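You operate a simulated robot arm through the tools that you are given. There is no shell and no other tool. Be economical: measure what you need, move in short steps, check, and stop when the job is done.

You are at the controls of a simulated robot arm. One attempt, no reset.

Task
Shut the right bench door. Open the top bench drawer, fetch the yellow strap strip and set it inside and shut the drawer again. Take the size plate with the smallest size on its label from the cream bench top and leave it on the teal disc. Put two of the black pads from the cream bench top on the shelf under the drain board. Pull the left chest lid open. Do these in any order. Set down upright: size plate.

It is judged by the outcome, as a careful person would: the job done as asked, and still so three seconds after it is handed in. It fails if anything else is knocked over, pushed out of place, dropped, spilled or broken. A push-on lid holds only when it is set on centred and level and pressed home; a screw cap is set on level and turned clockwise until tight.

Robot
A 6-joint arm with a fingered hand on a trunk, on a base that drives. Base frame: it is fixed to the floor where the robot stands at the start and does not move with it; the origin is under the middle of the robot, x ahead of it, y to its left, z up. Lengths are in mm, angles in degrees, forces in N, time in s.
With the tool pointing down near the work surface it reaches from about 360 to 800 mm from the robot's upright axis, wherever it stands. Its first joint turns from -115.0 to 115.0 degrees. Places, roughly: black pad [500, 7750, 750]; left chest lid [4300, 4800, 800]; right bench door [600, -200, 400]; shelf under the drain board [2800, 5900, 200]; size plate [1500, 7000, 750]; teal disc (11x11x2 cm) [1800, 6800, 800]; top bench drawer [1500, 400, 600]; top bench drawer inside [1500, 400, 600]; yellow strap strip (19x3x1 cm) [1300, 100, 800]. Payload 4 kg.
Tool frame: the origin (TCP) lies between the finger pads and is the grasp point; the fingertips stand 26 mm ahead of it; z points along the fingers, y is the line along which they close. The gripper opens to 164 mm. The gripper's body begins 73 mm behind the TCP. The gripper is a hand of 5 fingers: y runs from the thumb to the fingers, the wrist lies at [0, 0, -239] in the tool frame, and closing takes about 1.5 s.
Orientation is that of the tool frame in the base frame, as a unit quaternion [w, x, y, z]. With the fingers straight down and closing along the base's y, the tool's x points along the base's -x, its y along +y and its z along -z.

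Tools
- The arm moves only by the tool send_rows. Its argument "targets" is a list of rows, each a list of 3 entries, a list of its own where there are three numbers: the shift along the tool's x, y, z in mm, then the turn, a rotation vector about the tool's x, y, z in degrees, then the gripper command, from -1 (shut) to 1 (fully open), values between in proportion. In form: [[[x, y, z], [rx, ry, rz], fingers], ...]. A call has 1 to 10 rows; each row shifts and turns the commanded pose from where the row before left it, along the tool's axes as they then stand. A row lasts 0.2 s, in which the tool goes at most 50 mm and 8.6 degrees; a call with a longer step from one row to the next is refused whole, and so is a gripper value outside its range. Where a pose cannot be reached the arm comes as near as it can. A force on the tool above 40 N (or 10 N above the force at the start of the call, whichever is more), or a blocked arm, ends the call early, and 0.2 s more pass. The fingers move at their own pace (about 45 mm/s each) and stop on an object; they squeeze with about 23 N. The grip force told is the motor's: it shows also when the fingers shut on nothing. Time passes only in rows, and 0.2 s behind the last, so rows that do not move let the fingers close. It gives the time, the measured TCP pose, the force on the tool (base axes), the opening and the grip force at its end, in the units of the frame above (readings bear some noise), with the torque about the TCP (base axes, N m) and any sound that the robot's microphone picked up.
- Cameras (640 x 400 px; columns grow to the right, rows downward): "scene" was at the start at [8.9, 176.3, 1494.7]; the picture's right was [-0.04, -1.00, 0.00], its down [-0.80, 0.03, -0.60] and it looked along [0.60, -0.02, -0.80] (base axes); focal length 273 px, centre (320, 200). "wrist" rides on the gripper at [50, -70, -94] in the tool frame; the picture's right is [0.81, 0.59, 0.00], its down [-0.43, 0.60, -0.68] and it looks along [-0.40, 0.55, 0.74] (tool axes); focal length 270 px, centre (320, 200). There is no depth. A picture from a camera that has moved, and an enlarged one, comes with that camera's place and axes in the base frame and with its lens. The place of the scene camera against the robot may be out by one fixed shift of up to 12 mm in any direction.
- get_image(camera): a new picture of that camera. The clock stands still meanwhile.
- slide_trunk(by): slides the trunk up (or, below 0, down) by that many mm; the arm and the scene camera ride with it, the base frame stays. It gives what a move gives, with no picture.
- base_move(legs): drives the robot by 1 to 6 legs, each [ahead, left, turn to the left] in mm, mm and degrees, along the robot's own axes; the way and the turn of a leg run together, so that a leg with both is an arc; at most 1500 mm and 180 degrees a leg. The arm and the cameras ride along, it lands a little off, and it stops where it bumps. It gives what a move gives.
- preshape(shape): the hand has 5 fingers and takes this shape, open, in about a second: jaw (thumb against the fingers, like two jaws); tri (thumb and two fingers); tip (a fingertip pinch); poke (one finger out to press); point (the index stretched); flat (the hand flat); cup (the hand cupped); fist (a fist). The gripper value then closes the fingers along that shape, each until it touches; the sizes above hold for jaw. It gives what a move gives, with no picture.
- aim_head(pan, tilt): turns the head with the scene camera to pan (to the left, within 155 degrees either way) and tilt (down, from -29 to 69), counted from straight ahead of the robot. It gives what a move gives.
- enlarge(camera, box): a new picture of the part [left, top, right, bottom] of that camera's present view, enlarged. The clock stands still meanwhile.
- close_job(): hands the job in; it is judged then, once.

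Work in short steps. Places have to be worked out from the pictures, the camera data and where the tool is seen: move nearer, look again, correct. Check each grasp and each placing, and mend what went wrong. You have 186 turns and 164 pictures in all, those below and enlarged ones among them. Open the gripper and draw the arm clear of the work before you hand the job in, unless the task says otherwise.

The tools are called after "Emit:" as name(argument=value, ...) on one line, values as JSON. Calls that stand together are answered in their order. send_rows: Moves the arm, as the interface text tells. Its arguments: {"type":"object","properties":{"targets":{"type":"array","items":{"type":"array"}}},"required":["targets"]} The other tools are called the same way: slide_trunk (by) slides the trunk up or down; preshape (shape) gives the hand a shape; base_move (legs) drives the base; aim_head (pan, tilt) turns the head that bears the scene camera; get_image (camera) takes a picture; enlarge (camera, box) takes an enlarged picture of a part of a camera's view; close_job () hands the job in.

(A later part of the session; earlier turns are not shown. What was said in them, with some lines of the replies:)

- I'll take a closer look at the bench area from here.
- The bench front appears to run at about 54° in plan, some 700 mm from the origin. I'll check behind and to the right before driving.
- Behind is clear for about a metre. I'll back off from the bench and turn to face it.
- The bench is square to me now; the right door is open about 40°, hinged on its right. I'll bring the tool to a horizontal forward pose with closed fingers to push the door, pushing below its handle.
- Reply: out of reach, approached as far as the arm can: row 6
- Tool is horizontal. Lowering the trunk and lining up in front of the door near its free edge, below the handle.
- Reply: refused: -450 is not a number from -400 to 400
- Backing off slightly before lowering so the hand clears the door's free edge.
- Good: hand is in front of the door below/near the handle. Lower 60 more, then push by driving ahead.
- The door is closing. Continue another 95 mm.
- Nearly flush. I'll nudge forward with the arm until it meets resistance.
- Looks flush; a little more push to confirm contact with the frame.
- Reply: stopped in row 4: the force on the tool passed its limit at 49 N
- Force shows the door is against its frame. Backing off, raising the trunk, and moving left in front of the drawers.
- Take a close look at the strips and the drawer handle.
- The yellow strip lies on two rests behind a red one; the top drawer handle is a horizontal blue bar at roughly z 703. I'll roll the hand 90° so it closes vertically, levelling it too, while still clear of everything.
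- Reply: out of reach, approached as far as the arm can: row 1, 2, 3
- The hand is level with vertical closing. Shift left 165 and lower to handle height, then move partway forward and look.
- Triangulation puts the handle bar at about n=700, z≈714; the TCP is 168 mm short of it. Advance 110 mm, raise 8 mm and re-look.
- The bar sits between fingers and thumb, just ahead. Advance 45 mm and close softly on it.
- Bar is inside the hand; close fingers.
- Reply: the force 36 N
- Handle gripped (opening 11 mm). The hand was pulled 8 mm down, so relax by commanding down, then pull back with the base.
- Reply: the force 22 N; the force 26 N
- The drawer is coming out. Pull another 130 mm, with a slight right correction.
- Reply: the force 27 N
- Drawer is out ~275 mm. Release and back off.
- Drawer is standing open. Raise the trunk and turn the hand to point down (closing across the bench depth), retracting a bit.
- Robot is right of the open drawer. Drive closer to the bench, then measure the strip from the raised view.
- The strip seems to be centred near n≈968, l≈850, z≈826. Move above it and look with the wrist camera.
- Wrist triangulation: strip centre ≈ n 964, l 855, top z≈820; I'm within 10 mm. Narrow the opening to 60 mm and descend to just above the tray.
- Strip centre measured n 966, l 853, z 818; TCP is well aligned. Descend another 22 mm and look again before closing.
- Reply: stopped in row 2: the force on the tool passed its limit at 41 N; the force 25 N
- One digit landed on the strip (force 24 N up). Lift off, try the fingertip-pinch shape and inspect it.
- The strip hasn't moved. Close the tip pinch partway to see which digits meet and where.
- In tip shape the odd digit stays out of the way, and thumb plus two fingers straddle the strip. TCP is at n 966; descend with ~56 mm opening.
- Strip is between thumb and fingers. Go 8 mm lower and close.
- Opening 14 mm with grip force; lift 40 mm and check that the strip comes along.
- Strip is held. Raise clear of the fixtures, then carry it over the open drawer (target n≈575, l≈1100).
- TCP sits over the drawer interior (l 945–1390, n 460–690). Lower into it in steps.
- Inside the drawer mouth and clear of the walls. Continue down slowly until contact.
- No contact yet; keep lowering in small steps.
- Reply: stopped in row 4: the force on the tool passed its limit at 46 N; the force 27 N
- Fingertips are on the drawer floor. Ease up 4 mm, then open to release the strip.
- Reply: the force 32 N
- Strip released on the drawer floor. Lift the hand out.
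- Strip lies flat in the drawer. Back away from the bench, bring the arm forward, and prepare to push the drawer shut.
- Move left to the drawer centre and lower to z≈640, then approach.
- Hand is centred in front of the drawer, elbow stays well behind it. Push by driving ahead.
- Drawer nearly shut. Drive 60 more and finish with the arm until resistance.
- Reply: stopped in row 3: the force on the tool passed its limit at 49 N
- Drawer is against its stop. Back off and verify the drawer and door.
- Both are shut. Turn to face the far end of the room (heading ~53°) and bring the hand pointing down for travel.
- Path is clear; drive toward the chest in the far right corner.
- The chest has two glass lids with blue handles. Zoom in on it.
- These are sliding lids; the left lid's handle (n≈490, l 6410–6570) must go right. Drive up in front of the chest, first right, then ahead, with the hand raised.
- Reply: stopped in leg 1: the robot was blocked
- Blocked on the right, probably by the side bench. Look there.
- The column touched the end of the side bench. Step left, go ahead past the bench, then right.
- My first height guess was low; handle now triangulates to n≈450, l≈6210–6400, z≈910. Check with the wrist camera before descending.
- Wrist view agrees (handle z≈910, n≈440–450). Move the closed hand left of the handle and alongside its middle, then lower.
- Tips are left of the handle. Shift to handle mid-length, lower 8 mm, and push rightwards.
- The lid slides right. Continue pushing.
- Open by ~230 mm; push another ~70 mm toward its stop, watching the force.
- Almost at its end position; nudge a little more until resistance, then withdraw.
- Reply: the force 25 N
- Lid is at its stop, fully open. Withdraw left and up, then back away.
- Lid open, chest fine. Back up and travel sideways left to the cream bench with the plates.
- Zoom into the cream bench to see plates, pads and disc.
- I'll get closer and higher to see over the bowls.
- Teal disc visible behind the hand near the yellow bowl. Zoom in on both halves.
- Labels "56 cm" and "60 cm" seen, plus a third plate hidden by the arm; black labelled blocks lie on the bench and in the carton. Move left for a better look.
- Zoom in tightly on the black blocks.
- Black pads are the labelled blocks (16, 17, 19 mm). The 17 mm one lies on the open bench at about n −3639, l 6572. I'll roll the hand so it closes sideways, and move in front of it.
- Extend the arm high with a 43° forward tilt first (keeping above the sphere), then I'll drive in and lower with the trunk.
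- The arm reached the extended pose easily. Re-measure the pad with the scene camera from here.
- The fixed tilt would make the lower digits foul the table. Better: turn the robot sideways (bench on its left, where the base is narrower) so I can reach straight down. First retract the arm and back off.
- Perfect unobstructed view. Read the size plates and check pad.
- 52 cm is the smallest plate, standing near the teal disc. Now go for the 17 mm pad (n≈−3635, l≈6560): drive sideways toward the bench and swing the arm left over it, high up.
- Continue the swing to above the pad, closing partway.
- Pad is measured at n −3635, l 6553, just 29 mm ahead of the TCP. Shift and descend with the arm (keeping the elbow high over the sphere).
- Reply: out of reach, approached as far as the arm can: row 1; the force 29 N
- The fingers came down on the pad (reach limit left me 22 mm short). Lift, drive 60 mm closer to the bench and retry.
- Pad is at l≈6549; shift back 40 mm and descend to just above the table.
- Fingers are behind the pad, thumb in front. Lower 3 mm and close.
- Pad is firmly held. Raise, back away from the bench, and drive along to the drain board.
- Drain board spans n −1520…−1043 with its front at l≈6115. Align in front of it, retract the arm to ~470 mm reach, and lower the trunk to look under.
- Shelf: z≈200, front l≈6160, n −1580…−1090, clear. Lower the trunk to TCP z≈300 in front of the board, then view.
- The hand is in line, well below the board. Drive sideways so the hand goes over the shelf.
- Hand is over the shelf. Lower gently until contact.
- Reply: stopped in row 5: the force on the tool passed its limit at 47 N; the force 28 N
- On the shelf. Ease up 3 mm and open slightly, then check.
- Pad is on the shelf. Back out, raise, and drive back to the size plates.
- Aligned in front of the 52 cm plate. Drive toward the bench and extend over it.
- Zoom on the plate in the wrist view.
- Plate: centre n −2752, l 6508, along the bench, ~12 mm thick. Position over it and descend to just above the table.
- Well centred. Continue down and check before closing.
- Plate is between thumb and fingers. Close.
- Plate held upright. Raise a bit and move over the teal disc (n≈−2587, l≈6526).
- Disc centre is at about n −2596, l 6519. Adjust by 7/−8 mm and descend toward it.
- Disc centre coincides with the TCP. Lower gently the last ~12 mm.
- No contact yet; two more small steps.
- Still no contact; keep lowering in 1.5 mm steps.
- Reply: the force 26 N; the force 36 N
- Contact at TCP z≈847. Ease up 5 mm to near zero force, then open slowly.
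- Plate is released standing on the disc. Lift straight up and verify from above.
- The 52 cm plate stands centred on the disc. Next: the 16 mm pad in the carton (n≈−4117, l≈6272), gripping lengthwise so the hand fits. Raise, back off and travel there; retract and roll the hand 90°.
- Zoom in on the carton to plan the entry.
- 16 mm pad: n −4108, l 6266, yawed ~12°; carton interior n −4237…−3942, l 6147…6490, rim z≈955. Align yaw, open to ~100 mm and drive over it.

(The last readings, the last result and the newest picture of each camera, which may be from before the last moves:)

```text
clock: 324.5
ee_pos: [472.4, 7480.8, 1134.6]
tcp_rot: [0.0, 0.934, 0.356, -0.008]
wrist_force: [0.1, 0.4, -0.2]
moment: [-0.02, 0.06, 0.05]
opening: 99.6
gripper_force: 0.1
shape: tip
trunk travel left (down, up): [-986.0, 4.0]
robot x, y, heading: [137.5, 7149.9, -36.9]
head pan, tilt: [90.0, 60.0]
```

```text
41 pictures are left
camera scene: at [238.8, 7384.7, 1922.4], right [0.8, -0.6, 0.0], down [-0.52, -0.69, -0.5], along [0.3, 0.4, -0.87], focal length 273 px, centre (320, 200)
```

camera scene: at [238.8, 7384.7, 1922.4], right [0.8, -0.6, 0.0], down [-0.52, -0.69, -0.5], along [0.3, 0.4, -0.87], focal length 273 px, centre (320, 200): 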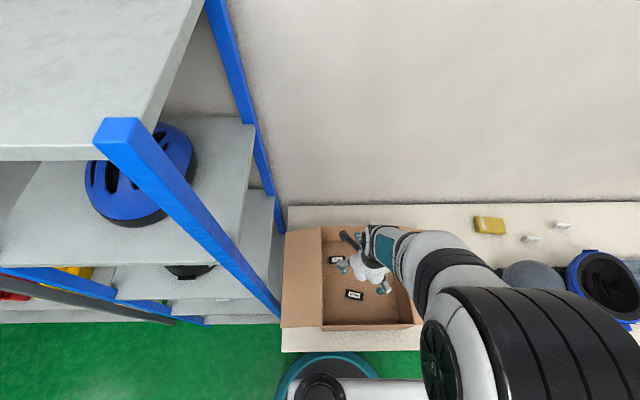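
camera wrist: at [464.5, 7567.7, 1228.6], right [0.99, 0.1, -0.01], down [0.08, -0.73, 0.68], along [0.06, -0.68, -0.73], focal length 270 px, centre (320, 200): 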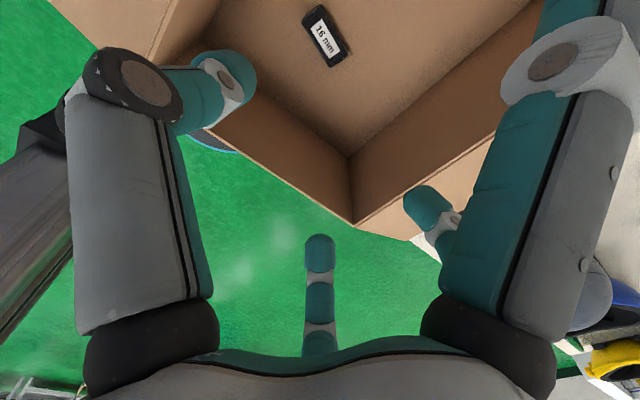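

Exactly aligned in position and yaw. Descend into the carton with the arm.

Emit:
send_rows(targets=[[[0, 0, 40], [0, 0, 0], 0.22], [[0, 0, 40], [0, 0, 0], 0.22], [[0, 0, 40], [0, 0, 0], 0.22], [[0, 0, 40], [0, 0, 0], 0.22], [[0, 0, 40], [0, 0, 0], 0.22]])

Emit:
get_image(camera="wrist")

Emit:
get_image(camera="scene")

```text
clock: 325.7
ee_pos: [468.8, 7480.8, 936.7]
tcp_rot: [0.001, 0.934, 0.357, -0.008]
wrist_force: [-0.2, 0.7, 0.5]
moment: [0.02, 0.03, 0.02]
opening: 99.9
gripper_force: 0.0
shape: tip
trunk travel left (down, up): [-986.0, 4.0]
robot x, y, heading: [136.5, 7154.8, -36.9]
head pan, tilt: [90.0, 60.0]
```

```text
40 pictures are left
camera wrist: at [460.6, 7566.7, 1030.1], right [0.99, 0.1, -0.01], down [0.08, -0.73, 0.68], along [0.06, -0.68, -0.73], focal length 270 px, centre (320, 200)
```

wrist: 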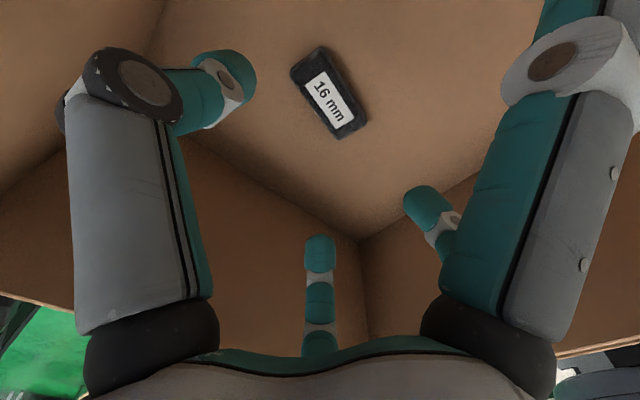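

```text
39 pictures are left
camera scene: at [239.0, 7384.9, 1922.4], right [0.8, -0.6, 0.0], down [-0.52, -0.69, -0.5], along [0.3, 0.4, -0.87], focal length 273 px, centre (320, 200)
```

scene: 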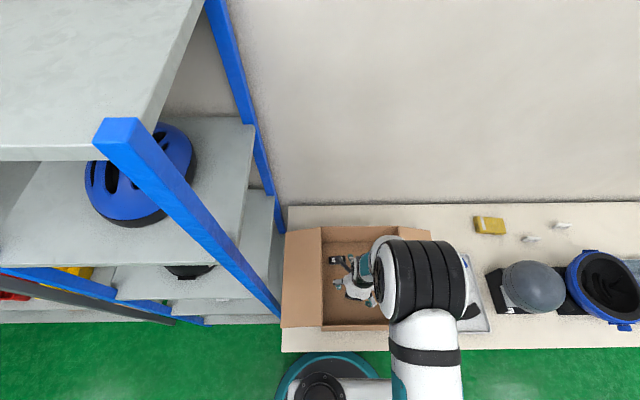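

Elbow remains well above the carton. Continue down to the pad.

Emit:
send_rows(targets=[[[0, 3, 40], [0, 0, 0], 0.22], [[0, 0, 30], [0, 0, 0], 0.22], [[0, 0, 20], [0, 0, 0], 0.22]])

Emit:
get_image(camera="wrist")

```text
clock: 326.5
ee_pos: [470.7, 7475.8, 844.3]
tcp_rot: [0.001, 0.935, 0.356, -0.007]
wrist_force: [-0.1, 0.2, 1.1]
moment: [0.0, -0.01, 0.05]
opening: 99.5
gripper_force: 0.0
shape: tip
trunk travel left (down, up): [-986.0, 4.0]
robot x, y, heading: [140.5, 7149.7, -36.8]
head pan, tilt: [90.0, 60.0]
```

```text
38 pictures are left
camera wrist: at [462.1, 7563.2, 938.0], right [0.99, 0.1, -0.01], down [0.08, -0.73, 0.68], along [0.06, -0.68, -0.73], focal length 270 px, centre (320, 200)
```

wrist: 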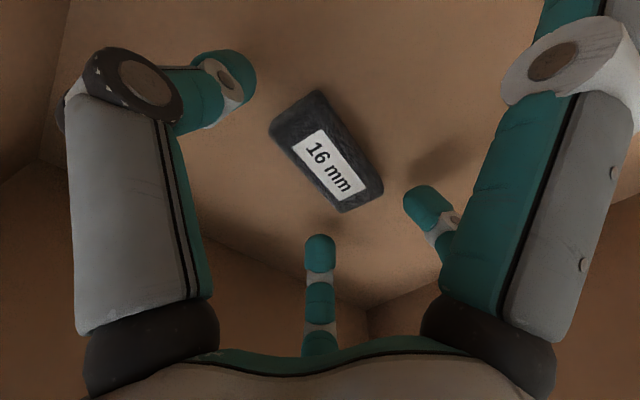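

Pad lies between the thumb and fingers lengthwise. Lower 12 mm and close.

Emit:
send_rows(targets=[[[0, 0, 7], [0, 0, 0], 0.22], [[0, 0, 5], [0, 0, 0], 0.22], [[0, 0, 0], [0, 0, 0], -0.3], [[0, 0, 0], [0, 0, 0], -1], [[0, 0, 0], [0, 0, 0], -1], [[0, 0, 0], [0, 0, 0], -1], [[0, 0, 0], [0, 0, 0], -1]])

Emit:
get_image(camera="wrist")

```text
clock: 328.1
ee_pos: [469.9, 7476.4, 833.8]
tcp_rot: [0.001, 0.934, 0.357, -0.009]
wrist_force: [1.1, 0.6, -0.1]
moment: [-0.03, -0.01, 0.05]
opening: 19.7
gripper_force: 22.9
shape: tip
trunk travel left (down, up): [-986.0, 4.0]
robot x, y, heading: [139.4, 7151.7, -37.1]
head pan, tilt: [90.0, 60.0]
```

```text
37 pictures are left
camera wrist: at [461.6, 7562.4, 926.1], right [0.99, 0.1, -0.02], down [0.08, -0.73, 0.68], along [0.06, -0.68, -0.73], focal length 270 px, centre (320, 200)
```

wrist: 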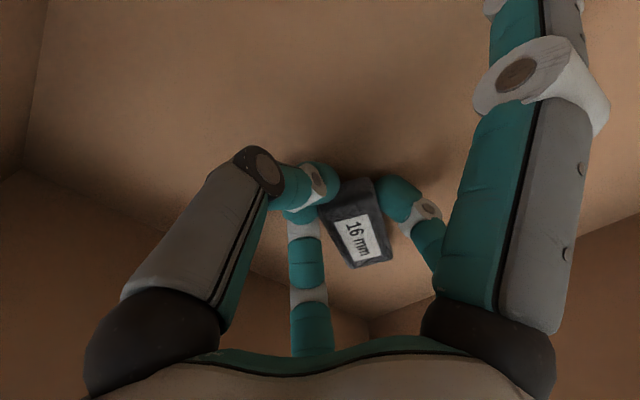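

The pad swivelled and is gripped only at a corner. Open, lift, and look to regrasp across its width.

Emit:
send_rows(targets=[[[0, 0, 0], [0, 0, 0], -0.4], [[0, 0, 0], [0, 0, 0], 0], [[0, 0, 0], [0, 0, 0], 0.1], [[0, 0, 0], [0, 0, 0], 0.1], [[0, 0, -30], [0, 0, 0], 0.1], [[0, 0, -40], [0, 0, 0], 0.1], [[0, 0, 0], [0, 0, 0], 0.1]])

Emit:
get_image(camera="wrist")

```text
clock: 329.7
ee_pos: [470.0, 7475.5, 906.0]
tcp_rot: [0.001, 0.934, 0.357, -0.009]
wrist_force: [-0.3, -0.1, -0.1]
moment: [-0.05, 0.01, -0.02]
opening: 89.8
gripper_force: 0.0
shape: tip
trunk travel left (down, up): [-986.0, 4.0]
robot x, y, heading: [138.1, 7158.7, -36.7]
head pan, tilt: [90.0, 60.0]
```

```text
36 pictures are left
camera wrist: at [462.3, 7562.3, 998.5], right [0.99, 0.1, -0.02], down [0.08, -0.73, 0.68], along [0.06, -0.68, -0.73], focal length 270 px, centre (320, 200)
```

wrist: 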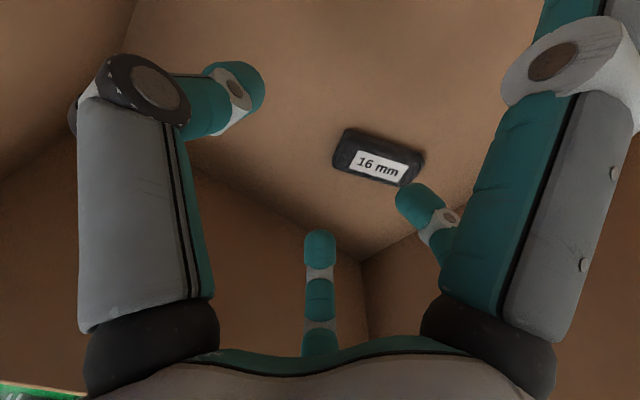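

Pad now lies at n −4047, l 6262, long axis heading ≈ −8°. Rise above the rim, move over it, and roll the hand so it closes across the pad's width (odd digit toward the free side).

Emit:
send_rows(targets=[[[0, 0, -40], [0, 0, 0], 0], [[0, 0, -40], [0, 0, 0], 0], [[0, 0, -30], [0, 0, 0], 0], [[15, 30, 0], [0, 0, 0], 0], [[14, 31, 0], [0, 0, -8.5], 0], [[0, 0, 0], [0, 0, -8.5], 0], [[0, 0, 0], [0, 0, -8.5], 0], [[0, 0, 0], [0, 0, -8.5], 0], [[0, 0, 0], [0, 0, -8.5], 0], [[0, 0, 0], [0, 0, -8.5], 0]])

Emit:
send_rows(targets=[[[0, 0, 0], [0, 0, -8.5], -0.2], [[0, 0, 0], [0, 0, -8.5], -0.2], [[0, 0, 0], [0, 0, -8.5], -0.2], [[0, 0, 0], [0, 0, -8.5], -0.2], [[0, 0, 0], [0, 0, -8.5], -0.2], [[0, 0, 0], [0, 0, -8.5], -0.2], [[0, 0, 0], [0, 0, -8.5], -0.2], [[0, 0, 0], [0, 0, -8.5], -0.2], [[0, 0, 0], [0, 0, -8.5], -0.2], [[0, 0, 0], [0, 0, -2.5], -0.2]])

Emit:
get_image(camera="wrist")

```text
clock: 331.9
ee_pos: [535.2, 7451.2, 1012.9]
tcp_rot: [-0.002, 0.689, 0.725, -0.007]
wrist_force: [1.0, -0.3, -0.4]
moment: [0.01, 0.03, 0.0]
opening: 82.3
gripper_force: 0.1
shape: tip
trunk travel left (down, up): [-986.0, 4.0]
robot x, y, heading: [139.4, 7150.4, -36.9]
head pan, tilt: [90.0, 60.0]
```

```text
clock: 334.1
ee_pos: [534.1, 7452.4, 1013.0]
tcp_rot: [-0.006, 0.07, 0.998, -0.005]
wrist_force: [-0.3, -0.1, 0.2]
moment: [-0.01, -0.01, 0.02]
opening: 66.2
gripper_force: 0.1
shape: tip
trunk travel left (down, up): [-986.0, 4.0]
robot x, y, heading: [138.2, 7152.9, -36.9]
head pan, tilt: [90.0, 60.0]
```

```text
35 pictures are left
camera wrist: at [475.1, 7390.7, 1108.2], right [-0.72, 0.7, 0.0], down [0.52, 0.53, 0.67], along [0.46, 0.48, -0.75], focal length 270 px, centre (320, 200)
```

wrist: 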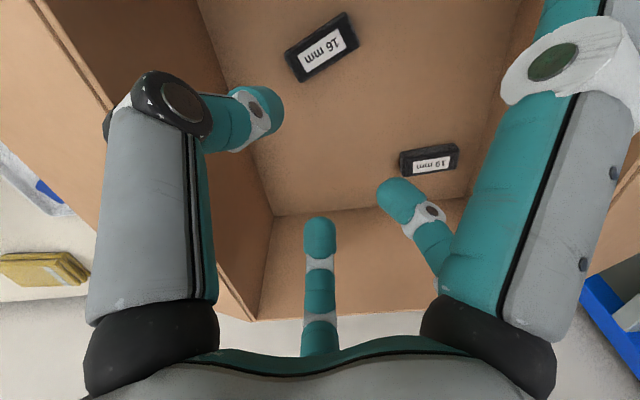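

Pad centre (521, 7440). Shift 11/−15 mm, small yaw, and descend to just above the carton floor.

Emit:
send_rows(targets=[[[10.6, -15, 0], [0, 0, 5], -0.2], [[0, 0, 40], [0, 0, 0], -0.2], [[0, 0, 40], [0, 0, 0], -0.2], [[0, 0, 40], [0, 0, 0], -0.2], [[0, 0, 35], [0, 0, 0], -0.2], [[0, 0, 10], [0, 0, 0], -0.2]])

Emit:
get_image(camera="wrist")

```text
clock: 334.8
ee_pos: [523.1, 7442.4, 958.4]
tcp_rot: [-0.001, 0.115, 0.993, 0.001]
wrist_force: [-4.0, -1.6, 27.2]
moment: [-1.91, -3.04, -0.47]
opening: 66.0
gripper_force: 0.1
shape: tip
trunk travel left (down, up): [-986.0, 4.0]
robot x, y, heading: [139.2, 7156.0, -36.7]
head pan, tilt: [90.0, 60.0]
stopped in row 3: the force on the tool passed its limit at 80 N (the readings are from after the stop); the commanded pose is now the measured one
```

```text
34 pictures are left
camera wrist: at [458.4, 7386.0, 1053.2], right [-0.65, 0.76, 0.0], down [0.56, 0.48, 0.68], along [0.51, 0.44, -0.74], focal length 270 px, centre (320, 200)
```

wrist: 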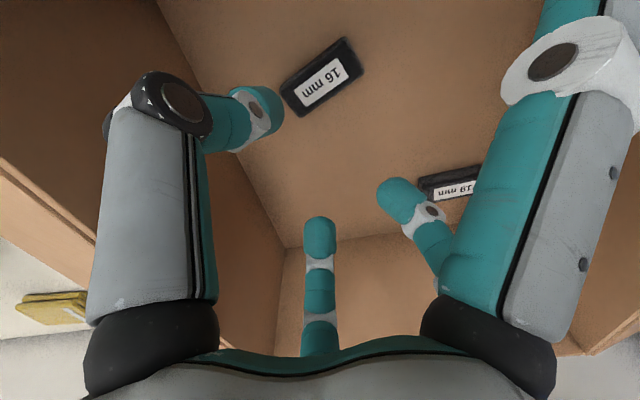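

Hit something (contact about 130 mm to the +n side, likely the carton's right rim). Rise at once and look.

Emit:
send_rows(targets=[[[0, 0, -40], [0, 0, 0], -0.2], [[0, 0, -40], [0, 0, 0], -0.2]])

Emit:
enlarge(camera="scene", box=[260, 180, 520, 370])

```text
clock: 335.4
ee_pos: [523.5, 7440.2, 1034.7]
tcp_rot: [-0.004, 0.114, 0.993, -0.001]
wrist_force: [-0.1, 0.5, 0.0]
moment: [0.02, 0.02, 0.01]
opening: 65.9
gripper_force: 0.0
shape: tip
trunk travel left (down, up): [-986.0, 4.0]
robot x, y, heading: [136.6, 7152.6, -37.0]
head pan, tilt: [90.0, 60.0]
```

```text
2.11 times, centred on (390, 275) of scene
camera zoom: at [237.9, 7383.0, 1922.4], right [0.8, -0.6, 0.0], down [-0.52, -0.69, -0.5], along [0.3, 0.4, -0.87], focal length 574 px, centre (173, 42)
```

zoom: 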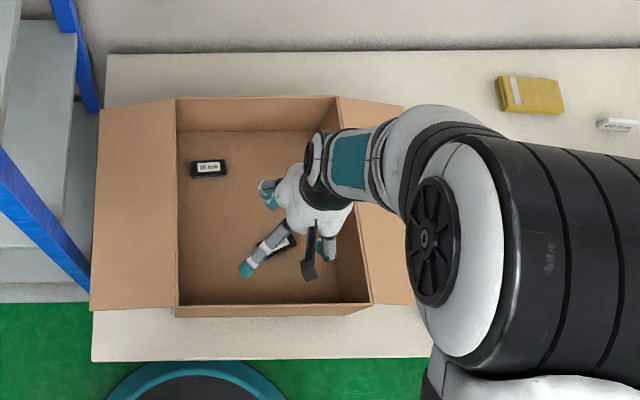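

The tip shape evidently splays digits ±125 mm, too wide here. Switch to jaw shape (no splayed digits) with ~110 mm opening and check the view.

Emit:
preshape(shape="jaw")

Emit:
send_rows(targets=[[[0, 0, 0], [0, 0, 0], 0.35], [[0, 0, 0], [0, 0, 0], 0.35], [[0, 0, 0], [0, 0, 0], 0.35], [[0, 0, 0], [0, 0, 0], 0.35]])

Emit:
get_image(camera="wrist")

Emit:
enlarge(camera="scene", box=[260, 180, 520, 370])

```text
clock: 336.3
ee_pos: [523.6, 7440.7, 1035.6]
tcp_rot: [-0.003, 0.115, 0.993, -0.001]
wrist_force: [0.1, 0.2, 0.2]
moment: [0.0, 0.0, 0.01]
opening: 164.1
gripper_force: 0.1
shape: jaw
trunk travel left (down, up): [-986.0, 4.0]
robot x, y, heading: [144.4, 7152.7, -37.0]
head pan, tilt: [90.0, 60.0]
```

```text
clock: 337.3
ee_pos: [523.6, 7441.6, 1036.0]
tcp_rot: [-0.004, 0.115, 0.993, -0.001]
wrist_force: [-0.8, -1.0, -0.4]
moment: [0.04, 0.0, 0.06]
opening: 111.5
gripper_force: 0.0
shape: jaw
trunk travel left (down, up): [-986.0, 4.0]
robot x, y, heading: [141.2, 7154.2, -37.1]
head pan, tilt: [90.0, 60.0]
```

```text
32 pictures are left
camera wrist: at [459.0, 7385.5, 1130.5], right [-0.65, 0.76, 0.0], down [0.56, 0.48, 0.67], along [0.51, 0.44, -0.74], focal length 270 px, centre (320, 200)
```

wrist: 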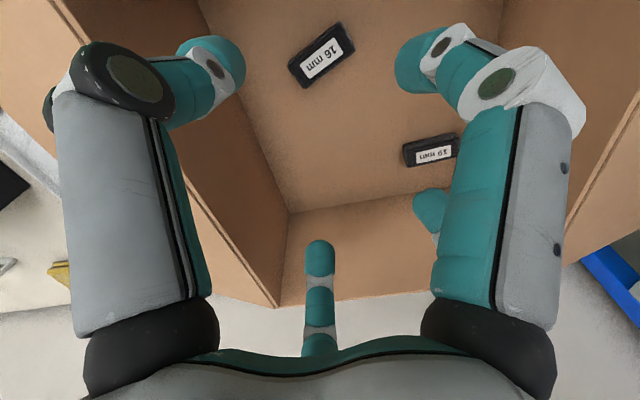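

```text
2.11 times, centred on (390, 275) of scene
camera zoom: at [238.4, 7384.1, 1922.5], right [0.8, -0.6, 0.0], down [-0.52, -0.69, -0.5], along [0.3, 0.4, -0.87], focal length 574 px, centre (173, 42)
```

zoom: 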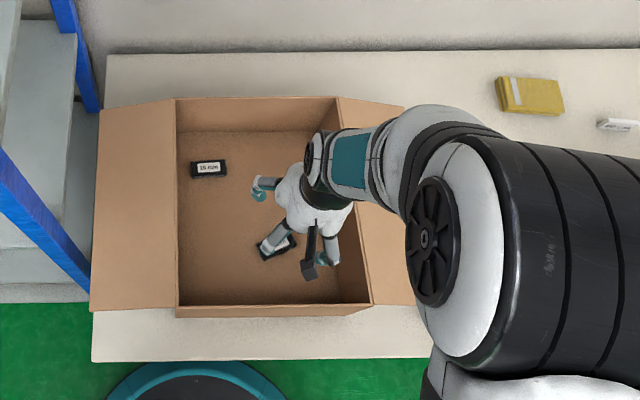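

Pad is exactly under the TCP and perpendicular to the closing line. Descend in jaw shape, watching for contact.

Emit:
send_rows(targets=[[[3, 0, 35], [0, 0, 0], 0.35], [[0, 0, 35], [0, 0, 0], 0.35], [[0, 0, 35], [0, 0, 0], 0.35], [[0, 0, 35], [0, 0, 0], 0.35], [[0, 0, 30], [0, 0, 0], 0.35]])

Emit:
get_image(camera="wrist")

```text
clock: 338.5
ee_pos: [522.2, 7445.4, 865.3]
tcp_rot: [-0.004, 0.116, 0.993, -0.001]
wrist_force: [0.3, -0.2, -0.7]
moment: [0.03, -0.01, 0.03]
opening: 111.5
gripper_force: 0.0
shape: jaw
trunk travel left (down, up): [-986.0, 4.0]
robot x, y, heading: [141.3, 7154.3, -37.2]
head pan, tilt: [90.0, 60.0]
```

```text
30 pictures are left
camera wrist: at [456.2, 7387.7, 959.6], right [-0.65, 0.76, 0.0], down [0.56, 0.48, 0.67], along [0.51, 0.44, -0.74], focal length 270 px, centre (320, 200)
```

wrist: 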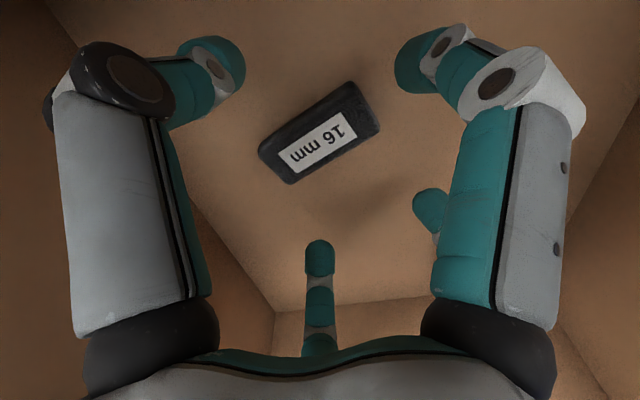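

Clear. Lower 40 mm and close around the pad.

Emit:
send_rows(targets=[[[0, 0, 20], [0, 0, 0], 0.35], [[0, 0, 14], [0, 0, 0], 0.35], [[0, 0, 6], [0, 0, 0], 0.35]])

Emit:
send_rows(targets=[[[0, 0, 0], [0, 0, 0], -0.1], [[0, 0, 0], [0, 0, 0], -0.4], [[0, 0, 0], [0, 0, 0], -1], [[0, 0, 0], [0, 0, 0], -1], [[0, 0, 0], [0, 0, 0], -1], [[0, 0, 0], [0, 0, 0], -1], [[0, 0, 0], [0, 0, 0], -1]])

Emit:
get_image(camera="wrist")

```text
clock: 339.3
ee_pos: [523.3, 7447.2, 831.7]
tcp_rot: [0.0, 0.116, 0.993, 0.002]
wrist_force: [-5.7, -7.0, 35.4]
moment: [0.24, -0.2, 0.06]
opening: 109.6
gripper_force: 0.0
shape: jaw
trunk travel left (down, up): [-986.0, 4.0]
robot x, y, heading: [141.3, 7152.6, -37.1]
head pan, tilt: [90.0, 60.0]
stopped in row 3: the force on the tool passed its limit at 48 N (the readings are from after the stop); the commanded pose is now the measured one
```

```text
clock: 340.9
ee_pos: [522.3, 7446.2, 830.9]
tcp_rot: [0.0, 0.117, 0.993, 0.002]
wrist_force: [-1.9, -8.1, 41.5]
moment: [-0.82, 0.37, -0.03]
opening: 54.3
gripper_force: 23.3
shape: jaw
trunk travel left (down, up): [-986.0, 4.0]
robot x, y, heading: [139.9, 7150.2, -36.9]
head pan, tilt: [90.0, 60.0]
```

```text
29 pictures are left
camera wrist: at [456.8, 7389.1, 924.9], right [-0.65, 0.76, 0.0], down [0.56, 0.48, 0.68], along [0.51, 0.45, -0.73], focal length 270 px, centre (320, 200)
```

wrist: 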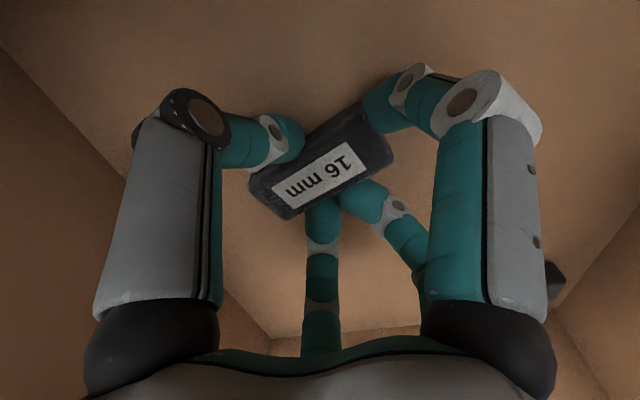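

Pad is clasped by all digits. Lift slowly and check.

Emit:
send_rows(targets=[[[0, 0, -15], [0, 0, 0], -1], [[0, 0, -20], [0, 0, 0], -1], [[0, 0, -25], [0, 0, 0], -1], [[0, 0, 0], [0, 0, 0], -1]])

Emit:
get_image(camera="wrist")

```text
clock: 341.9
ee_pos: [523.0, 7445.4, 890.4]
tcp_rot: [-0.002, 0.116, 0.993, 0.002]
wrist_force: [0.7, 0.4, 0.0]
moment: [-0.01, -0.03, 0.0]
opening: 51.7
gripper_force: 22.5
shape: jaw
trunk travel left (down, up): [-986.0, 4.0]
robot x, y, heading: [137.1, 7153.4, -37.0]
head pan, tilt: [90.0, 60.0]
```

```text
28 pictures are left
camera wrist: at [458.2, 7390.0, 983.7], right [-0.65, 0.76, 0.0], down [0.56, 0.48, 0.68], along [0.51, 0.44, -0.74], focal length 270 px, centre (320, 200)
```

wrist: 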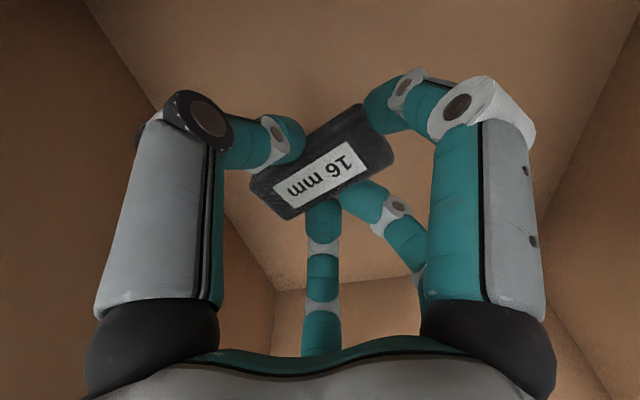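

Firmly held. Raise clear of the carton, square the hand, back off and drive to the drain board.

Emit:
send_rows(targets=[[[0, 0, -40], [0, 0, 0], -1], [[0, 0, -40], [0, 0, 0], -1], [[0, 0, -40], [0, 0, 0], -1], [[0, 0, -40], [0, 0, 0], -1], [[0, 0, -40], [0, 0, 0], -1], [[0, 0, -40], [0, 0, 0], -1], [[0, 0, 0], [0, 0, 8], -1], [[0, 0, 0], [0, 0, 8], -1], [[0, 0, 0], [0, 0, 8], -1]])

Emit:
get_image(camera="scene")

Emit:
base_move(legs=[[0, -500, 0], [1400, 0, 0], [1400, 0, 0]])

Emit:
aim_head(pan=90, tilt=35)

```text
clock: 343.9
ee_pos: [524.2, 7446.8, 1131.1]
tcp_rot: [-0.001, 0.321, 0.947, 0.001]
wrist_force: [0.9, 0.8, 0.4]
moment: [0.02, 0.02, 0.01]
opening: 51.5
gripper_force: 22.9
shape: jaw
trunk travel left (down, up): [-986.0, 4.0]
robot x, y, heading: [143.3, 7152.0, -36.8]
head pan, tilt: [90.0, 60.0]
```

```text
27 pictures are left
camera scene: at [238.7, 7384.3, 1922.4], right [0.8, -0.6, 0.0], down [-0.52, -0.69, -0.5], along [0.3, 0.4, -0.87], focal length 273 px, centre (320, 200)
```

scene: 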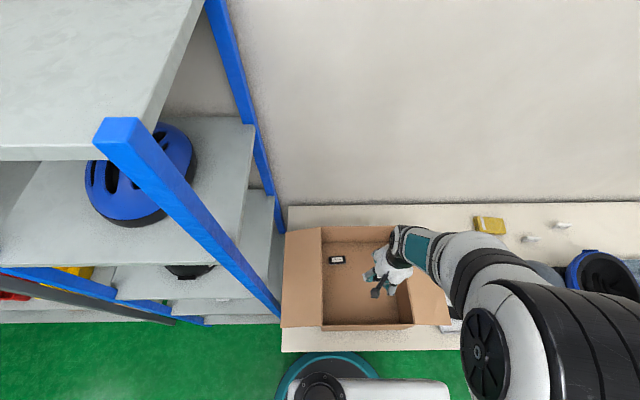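

```text
clock: 360.1
ee_pos: [2496.1, 5416.9, 1130.8]
tcp_rot: [-0.002, 0.303, 0.953, 0.001]
wrist_force: [0.0, -0.7, 0.5]
moment: [0.01, 0.0, -0.01]
opening: 51.3
gripper_force: 23.4
shape: jaw
trunk travel left (down, up): [-986.0, 4.0]
robot x, y, heading: [2118.9, 5112.8, -34.8]
head pan, tilt: [90.0, 60.0]
```

```text
clock: 361.0
ee_pos: [2495.5, 5415.9, 1130.1]
tcp_rot: [-0.002, 0.303, 0.953, 0.001]
wrist_force: [-0.1, 0.2, 0.8]
moment: [-0.01, 0.02, -0.05]
opening: 51.5
gripper_force: 22.5
shape: jaw
trunk travel left (down, up): [-986.0, 4.0]
robot x, y, heading: [2120.2, 5107.2, -35.2]
head pan, tilt: [90.0, 35.0]
```

Carton is undisturbed. Square up, lower to z≈310 in front of the drain board, then check.

Emit:
base_move(legs=[[0, 0, -1.7]])

Emit:
slide_trunk(by=-400)

Emit:
slide_trunk(by=-400)

Emit:
slide_trunk(by=-20)

Emit:
get_image(camera="scene")

```text
clock: 361.8
ee_pos: [2503.8, 5404.8, 1130.5]
tcp_rot: [-0.002, 0.317, 0.948, 0.0]
wrist_force: [0.5, 0.5, -0.5]
moment: [0.01, -0.03, 0.0]
opening: 51.5
gripper_force: 23.1
shape: jaw
trunk travel left (down, up): [-986.0, 4.0]
robot x, y, heading: [2119.1, 5110.9, -36.7]
head pan, tilt: [90.0, 35.0]
```

```text
clock: 365.6
ee_pos: [2504.8, 5405.0, 729.6]
tcp_rot: [-0.001, 0.318, 0.948, 0.001]
wrist_force: [0.2, -0.1, -0.5]
moment: [-0.01, 0.02, 0.02]
opening: 51.3
gripper_force: 22.9
shape: jaw
trunk travel left (down, up): [-586.0, 404.0]
robot x, y, heading: [2123.8, 5108.6, -36.5]
head pan, tilt: [90.0, 35.0]
```

```text
clock: 369.4
ee_pos: [2503.1, 5405.1, 329.8]
tcp_rot: [-0.002, 0.317, 0.948, 0.0]
wrist_force: [-0.5, 1.0, -0.8]
moment: [0.04, 0.0, 0.02]
opening: 51.1
gripper_force: 22.6
shape: jaw
trunk travel left (down, up): [-186.0, 804.0]
robot x, y, heading: [2118.1, 5110.5, -36.6]
head pan, tilt: [90.0, 35.0]
```

```text
clock: 370.1
ee_pos: [2504.5, 5405.1, 309.8]
tcp_rot: [-0.002, 0.317, 0.948, 0.0]
wrist_force: [0.0, 0.8, 0.5]
moment: [0.0, 0.03, 0.0]
opening: 51.3
gripper_force: 23.3
shape: jaw
trunk travel left (down, up): [-166.0, 824.0]
robot x, y, heading: [2119.2, 5112.5, -36.8]
head pan, tilt: [90.0, 35.0]
```

```text
26 pictures are left
camera scene: at [2231.6, 5358.3, 1136.7], right [0.8, -0.6, 0.0], down [-0.34, -0.46, -0.82], along [0.49, 0.66, -0.57], focal length 273 px, centre (320, 200)
```

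scene: 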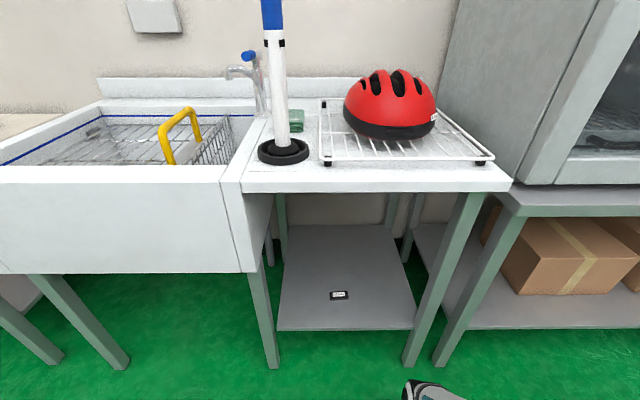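

The first pad sits fine on the shelf. To keep the forearm clear of the right leg, I'll place the second pad to the left of the first (n≈−1485).

Emit:
base_move(legs=[[-243, 0, 0], [0, 200, 0]])

Emit:
get_image(camera="scene")

```text
clock: 373.1
ee_pos: [2428.1, 5705.4, 310.3]
tcp_rot: [-0.001, 0.318, 0.948, 0.001]
wrist_force: [0.5, -0.3, 0.3]
moment: [0.02, 0.0, 0.01]
opening: 51.2
gripper_force: 23.0
shape: jaw
trunk travel left (down, up): [-166.0, 824.0]
robot x, y, heading: [2047.7, 5411.7, -36.5]
head pan, tilt: [90.0, 35.0]
```

```text
25 pictures are left
camera scene: at [2156.5, 5659.7, 1136.8], right [0.8, -0.6, 0.0], down [-0.34, -0.46, -0.82], along [0.49, 0.66, -0.57], focal length 273 px, centre (320, 200)
```

scene: 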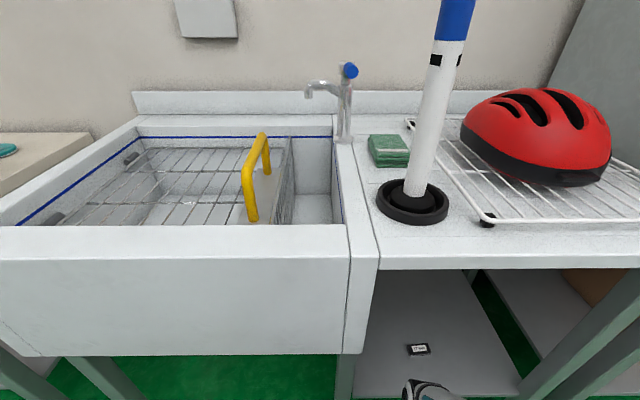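

Left-leg clearance is ~45 mm. Nudge 12 mm right and drive in over the shelf.

Emit:
base_move(legs=[[12, 0, 0], [0, 235, 0]])

Emit:
get_image(camera="wrist")

```text
clock: 375.0
ee_pos: [2530.2, 5822.6, 306.5]
tcp_rot: [-0.009, 0.321, 0.947, -0.014]
wrist_force: [-0.5, -0.2, -0.3]
moment: [0.01, -0.01, -0.02]
opening: 51.5
gripper_force: 23.1
shape: jaw
trunk travel left (down, up): [-166.0, 824.0]
robot x, y, heading: [2164.1, 5544.9, -37.0]
head pan, tilt: [90.0, 35.0]
stopped in leg 2: the robot was blocked; the commanded pose is now the measured one
```

```text
24 pictures are left
camera wrist: at [2448.6, 5801.0, 402.9], right [-0.28, 0.96, -0.01], down [0.72, 0.22, 0.65], along [0.63, 0.18, -0.76], focal length 270 px, centre (320, 200)
```

wrist: 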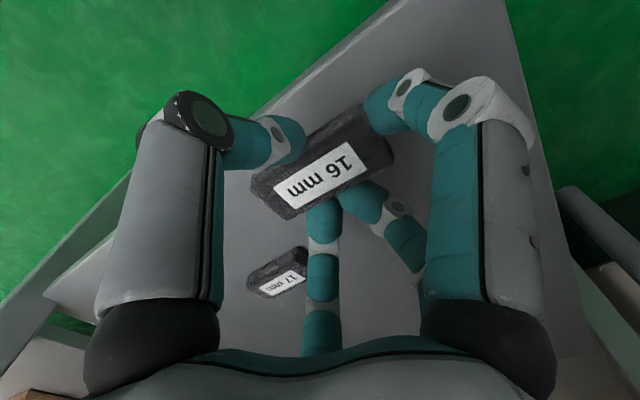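

Blocked 80 mm short with no force at the hand. Look with the scene camera.

Emit:
aim_head(pan=80, tilt=60)

Emit:
get_image(camera="scene")

```text
clock: 375.9
ee_pos: [2530.6, 5824.4, 306.8]
tcp_rot: [-0.008, 0.322, 0.947, -0.012]
wrist_force: [0.1, 0.8, -0.5]
moment: [0.0, 0.01, -0.02]
opening: 51.0
gripper_force: 23.2
shape: jaw
trunk travel left (down, up): [-166.0, 824.0]
robot x, y, heading: [2161.4, 5550.4, -36.8]
head pan, tilt: [80.0, 60.0]
```

```text
23 pictures are left
camera scene: at [2263.1, 5764.7, 1105.2], right [0.68, -0.73, 0.0], down [-0.63, -0.59, -0.51], along [0.37, 0.35, -0.86], focal length 273 px, centre (320, 200)
```

scene: 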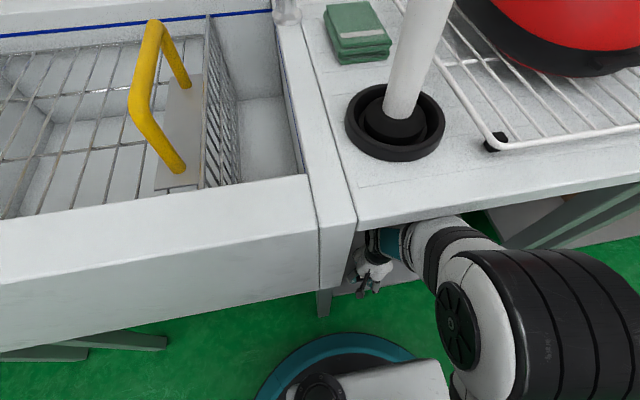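

The forearm slopes up into the board's edge because the trunk is 80 mm higher than last time. Back out, raise the hand 80 by arm and lower the trunk 80, so the forearm is flatter; check the board hasn't moved.

Emit:
base_move(legs=[[0, -230, 0]])

Emit:
send_rows(targets=[[[0, 0, -40], [0, 0, 0], -1], [[0, 0, -40], [0, 0, 0], -1], [[0, 0, -30], [0, 0, 0], -1], [[0, 0, -30], [0, 0, 0], -1]])

Emit:
slide_trunk(by=-145)

Emit:
get_image(camera="scene")

```text
clock: 377.6
ee_pos: [2392.8, 5642.5, 301.6]
tcp_rot: [-0.01, 0.32, 0.947, -0.016]
wrist_force: [-0.4, -0.4, -0.1]
moment: [0.01, -0.01, 0.01]
opening: 51.2
gripper_force: 22.2
shape: jaw
trunk travel left (down, up): [-166.0, 824.0]
robot x, y, heading: [2026.0, 5364.9, -36.9]
head pan, tilt: [80.0, 60.0]
```

```text
clock: 378.6
ee_pos: [2396.0, 5645.4, 441.9]
tcp_rot: [-0.01, 0.319, 0.947, -0.015]
wrist_force: [-0.3, 0.3, 0.6]
moment: [0.02, 0.0, 0.0]
opening: 51.1
gripper_force: 23.2
shape: jaw
trunk travel left (down, up): [-166.0, 824.0]
robot x, y, heading: [2024.1, 5363.4, -36.8]
head pan, tilt: [80.0, 60.0]
```

```text
clock: 380.3
ee_pos: [2396.0, 5645.3, 297.4]
tcp_rot: [-0.01, 0.319, 0.948, -0.016]
wrist_force: [-0.5, 0.3, -0.8]
moment: [-0.05, -0.02, -0.02]
opening: 51.0
gripper_force: 22.8
shape: jaw
trunk travel left (down, up): [-21.0, 969.0]
robot x, y, heading: [2024.8, 5360.5, -36.8]
head pan, tilt: [80.0, 60.0]
```

```text
22 pictures are left
camera scene: at [2130.1, 5587.1, 957.5], right [0.68, -0.73, 0.0], down [-0.63, -0.59, -0.5], along [0.36, 0.34, -0.87], focal length 273 px, centre (320, 200)
```

scene: 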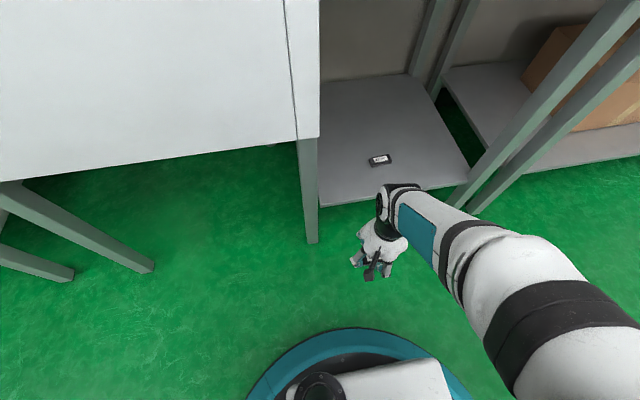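

Now the arm is low and flat. First pad still in place. Drive in again over the shelf.

Emit:
base_move(legs=[[5, 300, 0]])

Emit:
get_image(camera="wrist")

```text
clock: 382.4
ee_pos: [2581.8, 5881.7, 298.3]
tcp_rot: [-0.011, 0.321, 0.947, -0.016]
wrist_force: [1.1, 0.0, 0.4]
moment: [0.03, -0.02, 0.03]
opening: 51.3
gripper_force: 22.7
shape: jaw
trunk travel left (down, up): [-21.0, 969.0]
robot x, y, heading: [2208.2, 5604.8, -37.1]
head pan, tilt: [80.0, 60.0]
```

```text
21 pictures are left
camera wrist: at [2500.8, 5860.2, 395.1], right [-0.29, 0.96, -0.01], down [0.72, 0.23, 0.65], along [0.63, 0.18, -0.76], focal length 270 px, centre (320, 200)
```

wrist: 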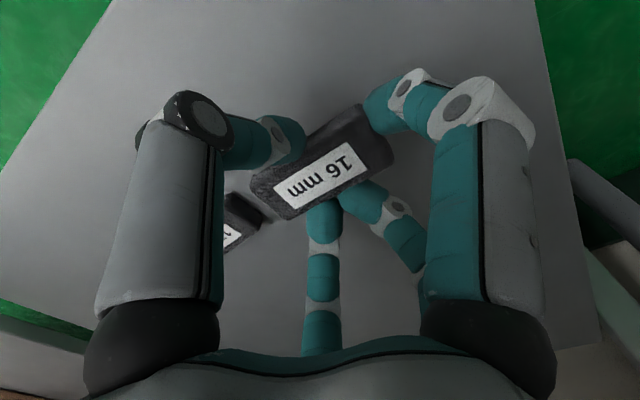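

First pad is ~95 mm to the right. Shift 15 mm left for clearance and lower gently to contact.

Emit:
send_rows(targets=[[[15, 0, 0], [0, 0, 0], -1], [[0, 0, 6], [0, 0, 0], -1], [[0, 0, 4], [0, 0, 0], -1], [[0, 0, 3], [0, 0, 0], -1], [[0, 0, 3], [0, 0, 0], -1], [[0, 0, 3], [0, 0, 0], -1], [[0, 0, 3], [0, 0, 0], -1], [[0, 0, 3], [0, 0, 0], -1], [[0, 0, 3], [0, 0, 0], -1]])

```text
clock: 384.3
ee_pos: [2569.3, 5892.3, 276.1]
tcp_rot: [-0.01, 0.32, 0.947, -0.012]
wrist_force: [-6.4, -4.8, 26.2]
moment: [-0.3, 0.32, 0.01]
opening: 51.5
gripper_force: 23.5
shape: jaw
trunk travel left (down, up): [-21.0, 969.0]
robot x, y, heading: [2209.2, 5601.6, -37.3]
head pan, tilt: [80.0, 60.0]
stopped in row 9: the force on the tool passed its limit at 45 N (the readings are from after the stop); the commanded pose is now the measured one
```

Contact with the shelf. Ease up 2 mm and open gradually, then look.

Emit:
send_rows(targets=[[[0, 0, -3], [0, 0, 0], -1], [[0, 0, 0], [0, 0, 0], -0.4], [[0, 0, 0], [0, 0, 0], -0.1], [[0, 0, 0], [0, 0, 0], 0.1], [[0, 0, 0], [0, 0, 0], 0.3], [[0, 0, 0], [0, 0, 0], 0.3], [[0, 0, 0], [0, 0, 0], 0.3], [[0, 0, -20], [0, 0, 0], 0.3], [[0, 0, -20], [0, 0, 0], 0.3]])

Emit:
get_image(camera="wrist")

```text
clock: 386.3
ee_pos: [2569.9, 5891.5, 316.9]
tcp_rot: [-0.01, 0.321, 0.947, -0.014]
wrist_force: [-0.5, -0.2, -0.9]
moment: [0.01, 0.0, 0.04]
opening: 105.9
gripper_force: 0.0
shape: jaw
trunk travel left (down, up): [-21.0, 969.0]
robot x, y, heading: [2207.6, 5600.9, -37.0]
head pan, tilt: [80.0, 60.0]
```

```text
20 pictures are left
camera wrist: at [2489.1, 5869.1, 413.9], right [-0.29, 0.96, -0.01], down [0.72, 0.22, 0.65], along [0.63, 0.18, -0.76], focal length 270 px, centre (320, 200)
```

wrist: 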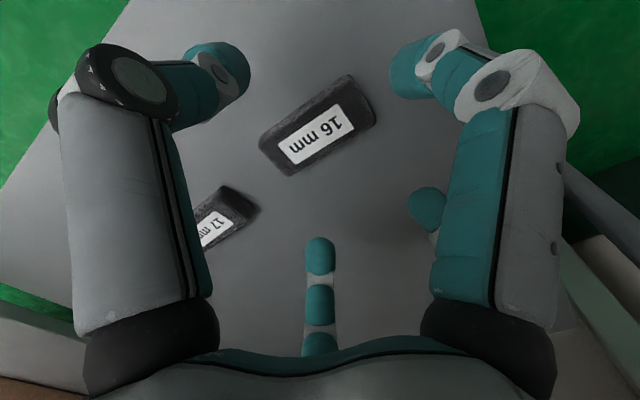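

Both pads lie on the shelf. Raise a bit, back out, and take a final view.

Emit:
send_rows(targets=[[[0, 0, -25], [0, 0, 0], 0.3]])

Emit:
base_move(legs=[[0, -600, 0]])

Emit:
aim_head(pan=75, tilt=30)

Emit:
get_image(camera="scene")

```text
clock: 386.7
ee_pos: [2571.1, 5891.4, 342.4]
tcp_rot: [-0.009, 0.32, 0.947, -0.015]
wrist_force: [0.6, 0.6, -0.2]
moment: [-0.02, -0.01, -0.03]
opening: 106.1
gripper_force: 0.2
shape: jaw
trunk travel left (down, up): [-21.0, 969.0]
robot x, y, heading: [2206.9, 5602.2, -36.8]
head pan, tilt: [80.0, 60.0]
```

```text
clock: 390.1
ee_pos: [2208.1, 5414.6, 343.4]
tcp_rot: [-0.008, 0.311, 0.95, -0.015]
wrist_force: [-0.3, -0.8, -0.2]
moment: [-0.03, -0.02, -0.01]
opening: 106.0
gripper_force: 0.0
shape: jaw
trunk travel left (down, up): [-21.0, 969.0]
robot x, y, heading: [1852.8, 5117.2, -35.6]
head pan, tilt: [80.0, 60.0]
```

```text
clock: 391.1
ee_pos: [2207.9, 5415.3, 342.5]
tcp_rot: [-0.009, 0.312, 0.95, -0.014]
wrist_force: [-0.1, -0.6, -0.2]
moment: [0.0, 0.0, 0.0]
opening: 105.9
gripper_force: 0.0
shape: jaw
trunk travel left (down, up): [-21.0, 969.0]
robot x, y, heading: [1848.3, 5116.0, -36.0]
head pan, tilt: [75.0, 30.0]
```

```text
19 pictures are left
camera scene: at [1976.4, 5353.5, 999.5], right [0.63, -0.78, 0.0], down [-0.39, -0.32, -0.87], along [0.67, 0.55, -0.5], focal length 273 px, centre (320, 200)
```

scene: 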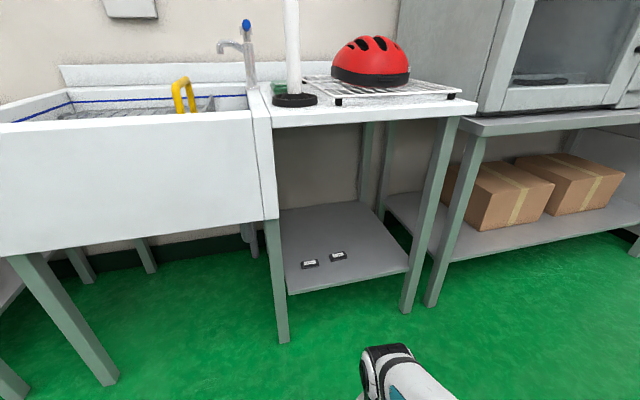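

Both pads on the shelf, board items undisturbed. Raise the trunk and do a final check of the plate on the disc and the chest lid.

Emit:
slide_trunk(by=400)

Emit:
slide_trunk(by=400)

Emit:
aim_head(pan=128, tilt=30)

Emit:
get_image(camera="scene")

Emit:
aim_head(pan=40, tilt=22)

Emit:
get_image(camera="scene")

```text
clock: 394.9
ee_pos: [2207.2, 5416.2, 743.2]
tcp_rot: [-0.009, 0.311, 0.95, -0.016]
wrist_force: [0.2, -0.3, -0.1]
moment: [0.04, 0.0, -0.01]
opening: 106.2
gripper_force: 0.1
shape: jaw
trunk travel left (down, up): [-421.0, 569.0]
robot x, y, heading: [1853.5, 5118.1, -36.0]
head pan, tilt: [75.0, 30.0]
```

```text
clock: 398.7
ee_pos: [2207.8, 5415.9, 1141.8]
tcp_rot: [-0.009, 0.311, 0.95, -0.014]
wrist_force: [-0.5, 0.1, 0.5]
moment: [0.02, 0.0, -0.02]
opening: 106.1
gripper_force: 0.1
shape: jaw
trunk travel left (down, up): [-821.0, 169.0]
robot x, y, heading: [1852.3, 5117.0, -35.8]
head pan, tilt: [75.0, 30.0]
```

```text
clock: 400.0
ee_pos: [2208.7, 5415.6, 1141.8]
tcp_rot: [-0.009, 0.311, 0.95, -0.014]
wrist_force: [0.0, -0.8, -0.7]
moment: [-0.01, 0.0, -0.03]
opening: 106.0
gripper_force: 0.1
shape: jaw
trunk travel left (down, up): [-821.0, 169.0]
robot x, y, heading: [1851.0, 5120.1, -35.8]
head pan, tilt: [128.0, 30.0]
```

```text
18 pictures are left
camera scene: at [1903.0, 5386.8, 1799.6], right [1.0, 0.04, 0.0], down [0.02, -0.5, -0.87], along [-0.03, 0.87, -0.5], focal length 273 px, centre (320, 200)
```

scene: 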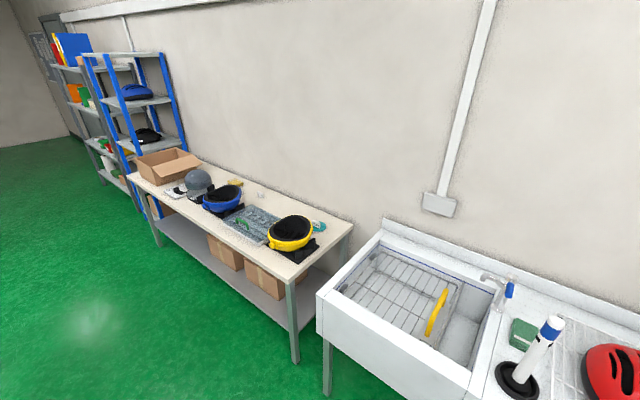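

```text
clock: 401.6
ee_pos: [2208.8, 5416.5, 1142.0]
tcp_rot: [-0.009, 0.311, 0.95, -0.015]
wrist_force: [-0.9, 0.9, -0.1]
moment: [-0.01, -0.03, 0.02]
opening: 106.2
gripper_force: 0.0
shape: jaw
trunk travel left (down, up): [-821.0, 169.0]
robot x, y, heading: [1850.4, 5115.7, -35.6]
head pan, tilt: [40.0, 22.0]
```

```text
17 pictures are left
camera scene: at [1998.9, 5303.3, 1812.4], right [0.07, -1.0, 0.0], down [-0.37, -0.03, -0.93], along [0.92, 0.07, -0.37], focal length 273 px, centre (320, 200)
```

scene: 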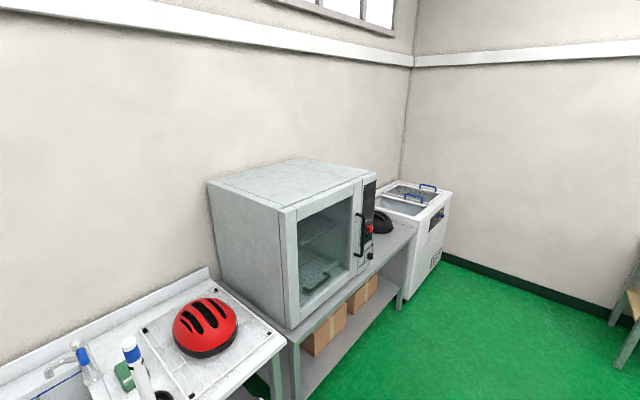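

All the goals look met: the plate is on the disc, the lid is open, the pads are on the shelf, and the gripper is open and clear. I'm handing the job in.

Emit:
close_job()

```text
The job is handed in.
```

All five tasks are done and the job is handed in:
- **Bench door:** the right door is shut.
- **Drawer:** the yellow strap strip is in the top drawer, and the drawer is closed again.
- **Size plate:** the 52 cm plate, the smallest, is standing upright on the teal disc.
- **Black pads:** the 17 mm pad from the open bench top and the 16 mm pad from the carton standing on it are on the shelf under the drain board.
- **Chest lid:** the left lid is slid fully open.

During the work the hand knocked the carton's rim and the forearm pushed against the drain board's edge. The pictures taken afterwards show nothing moved out of place.
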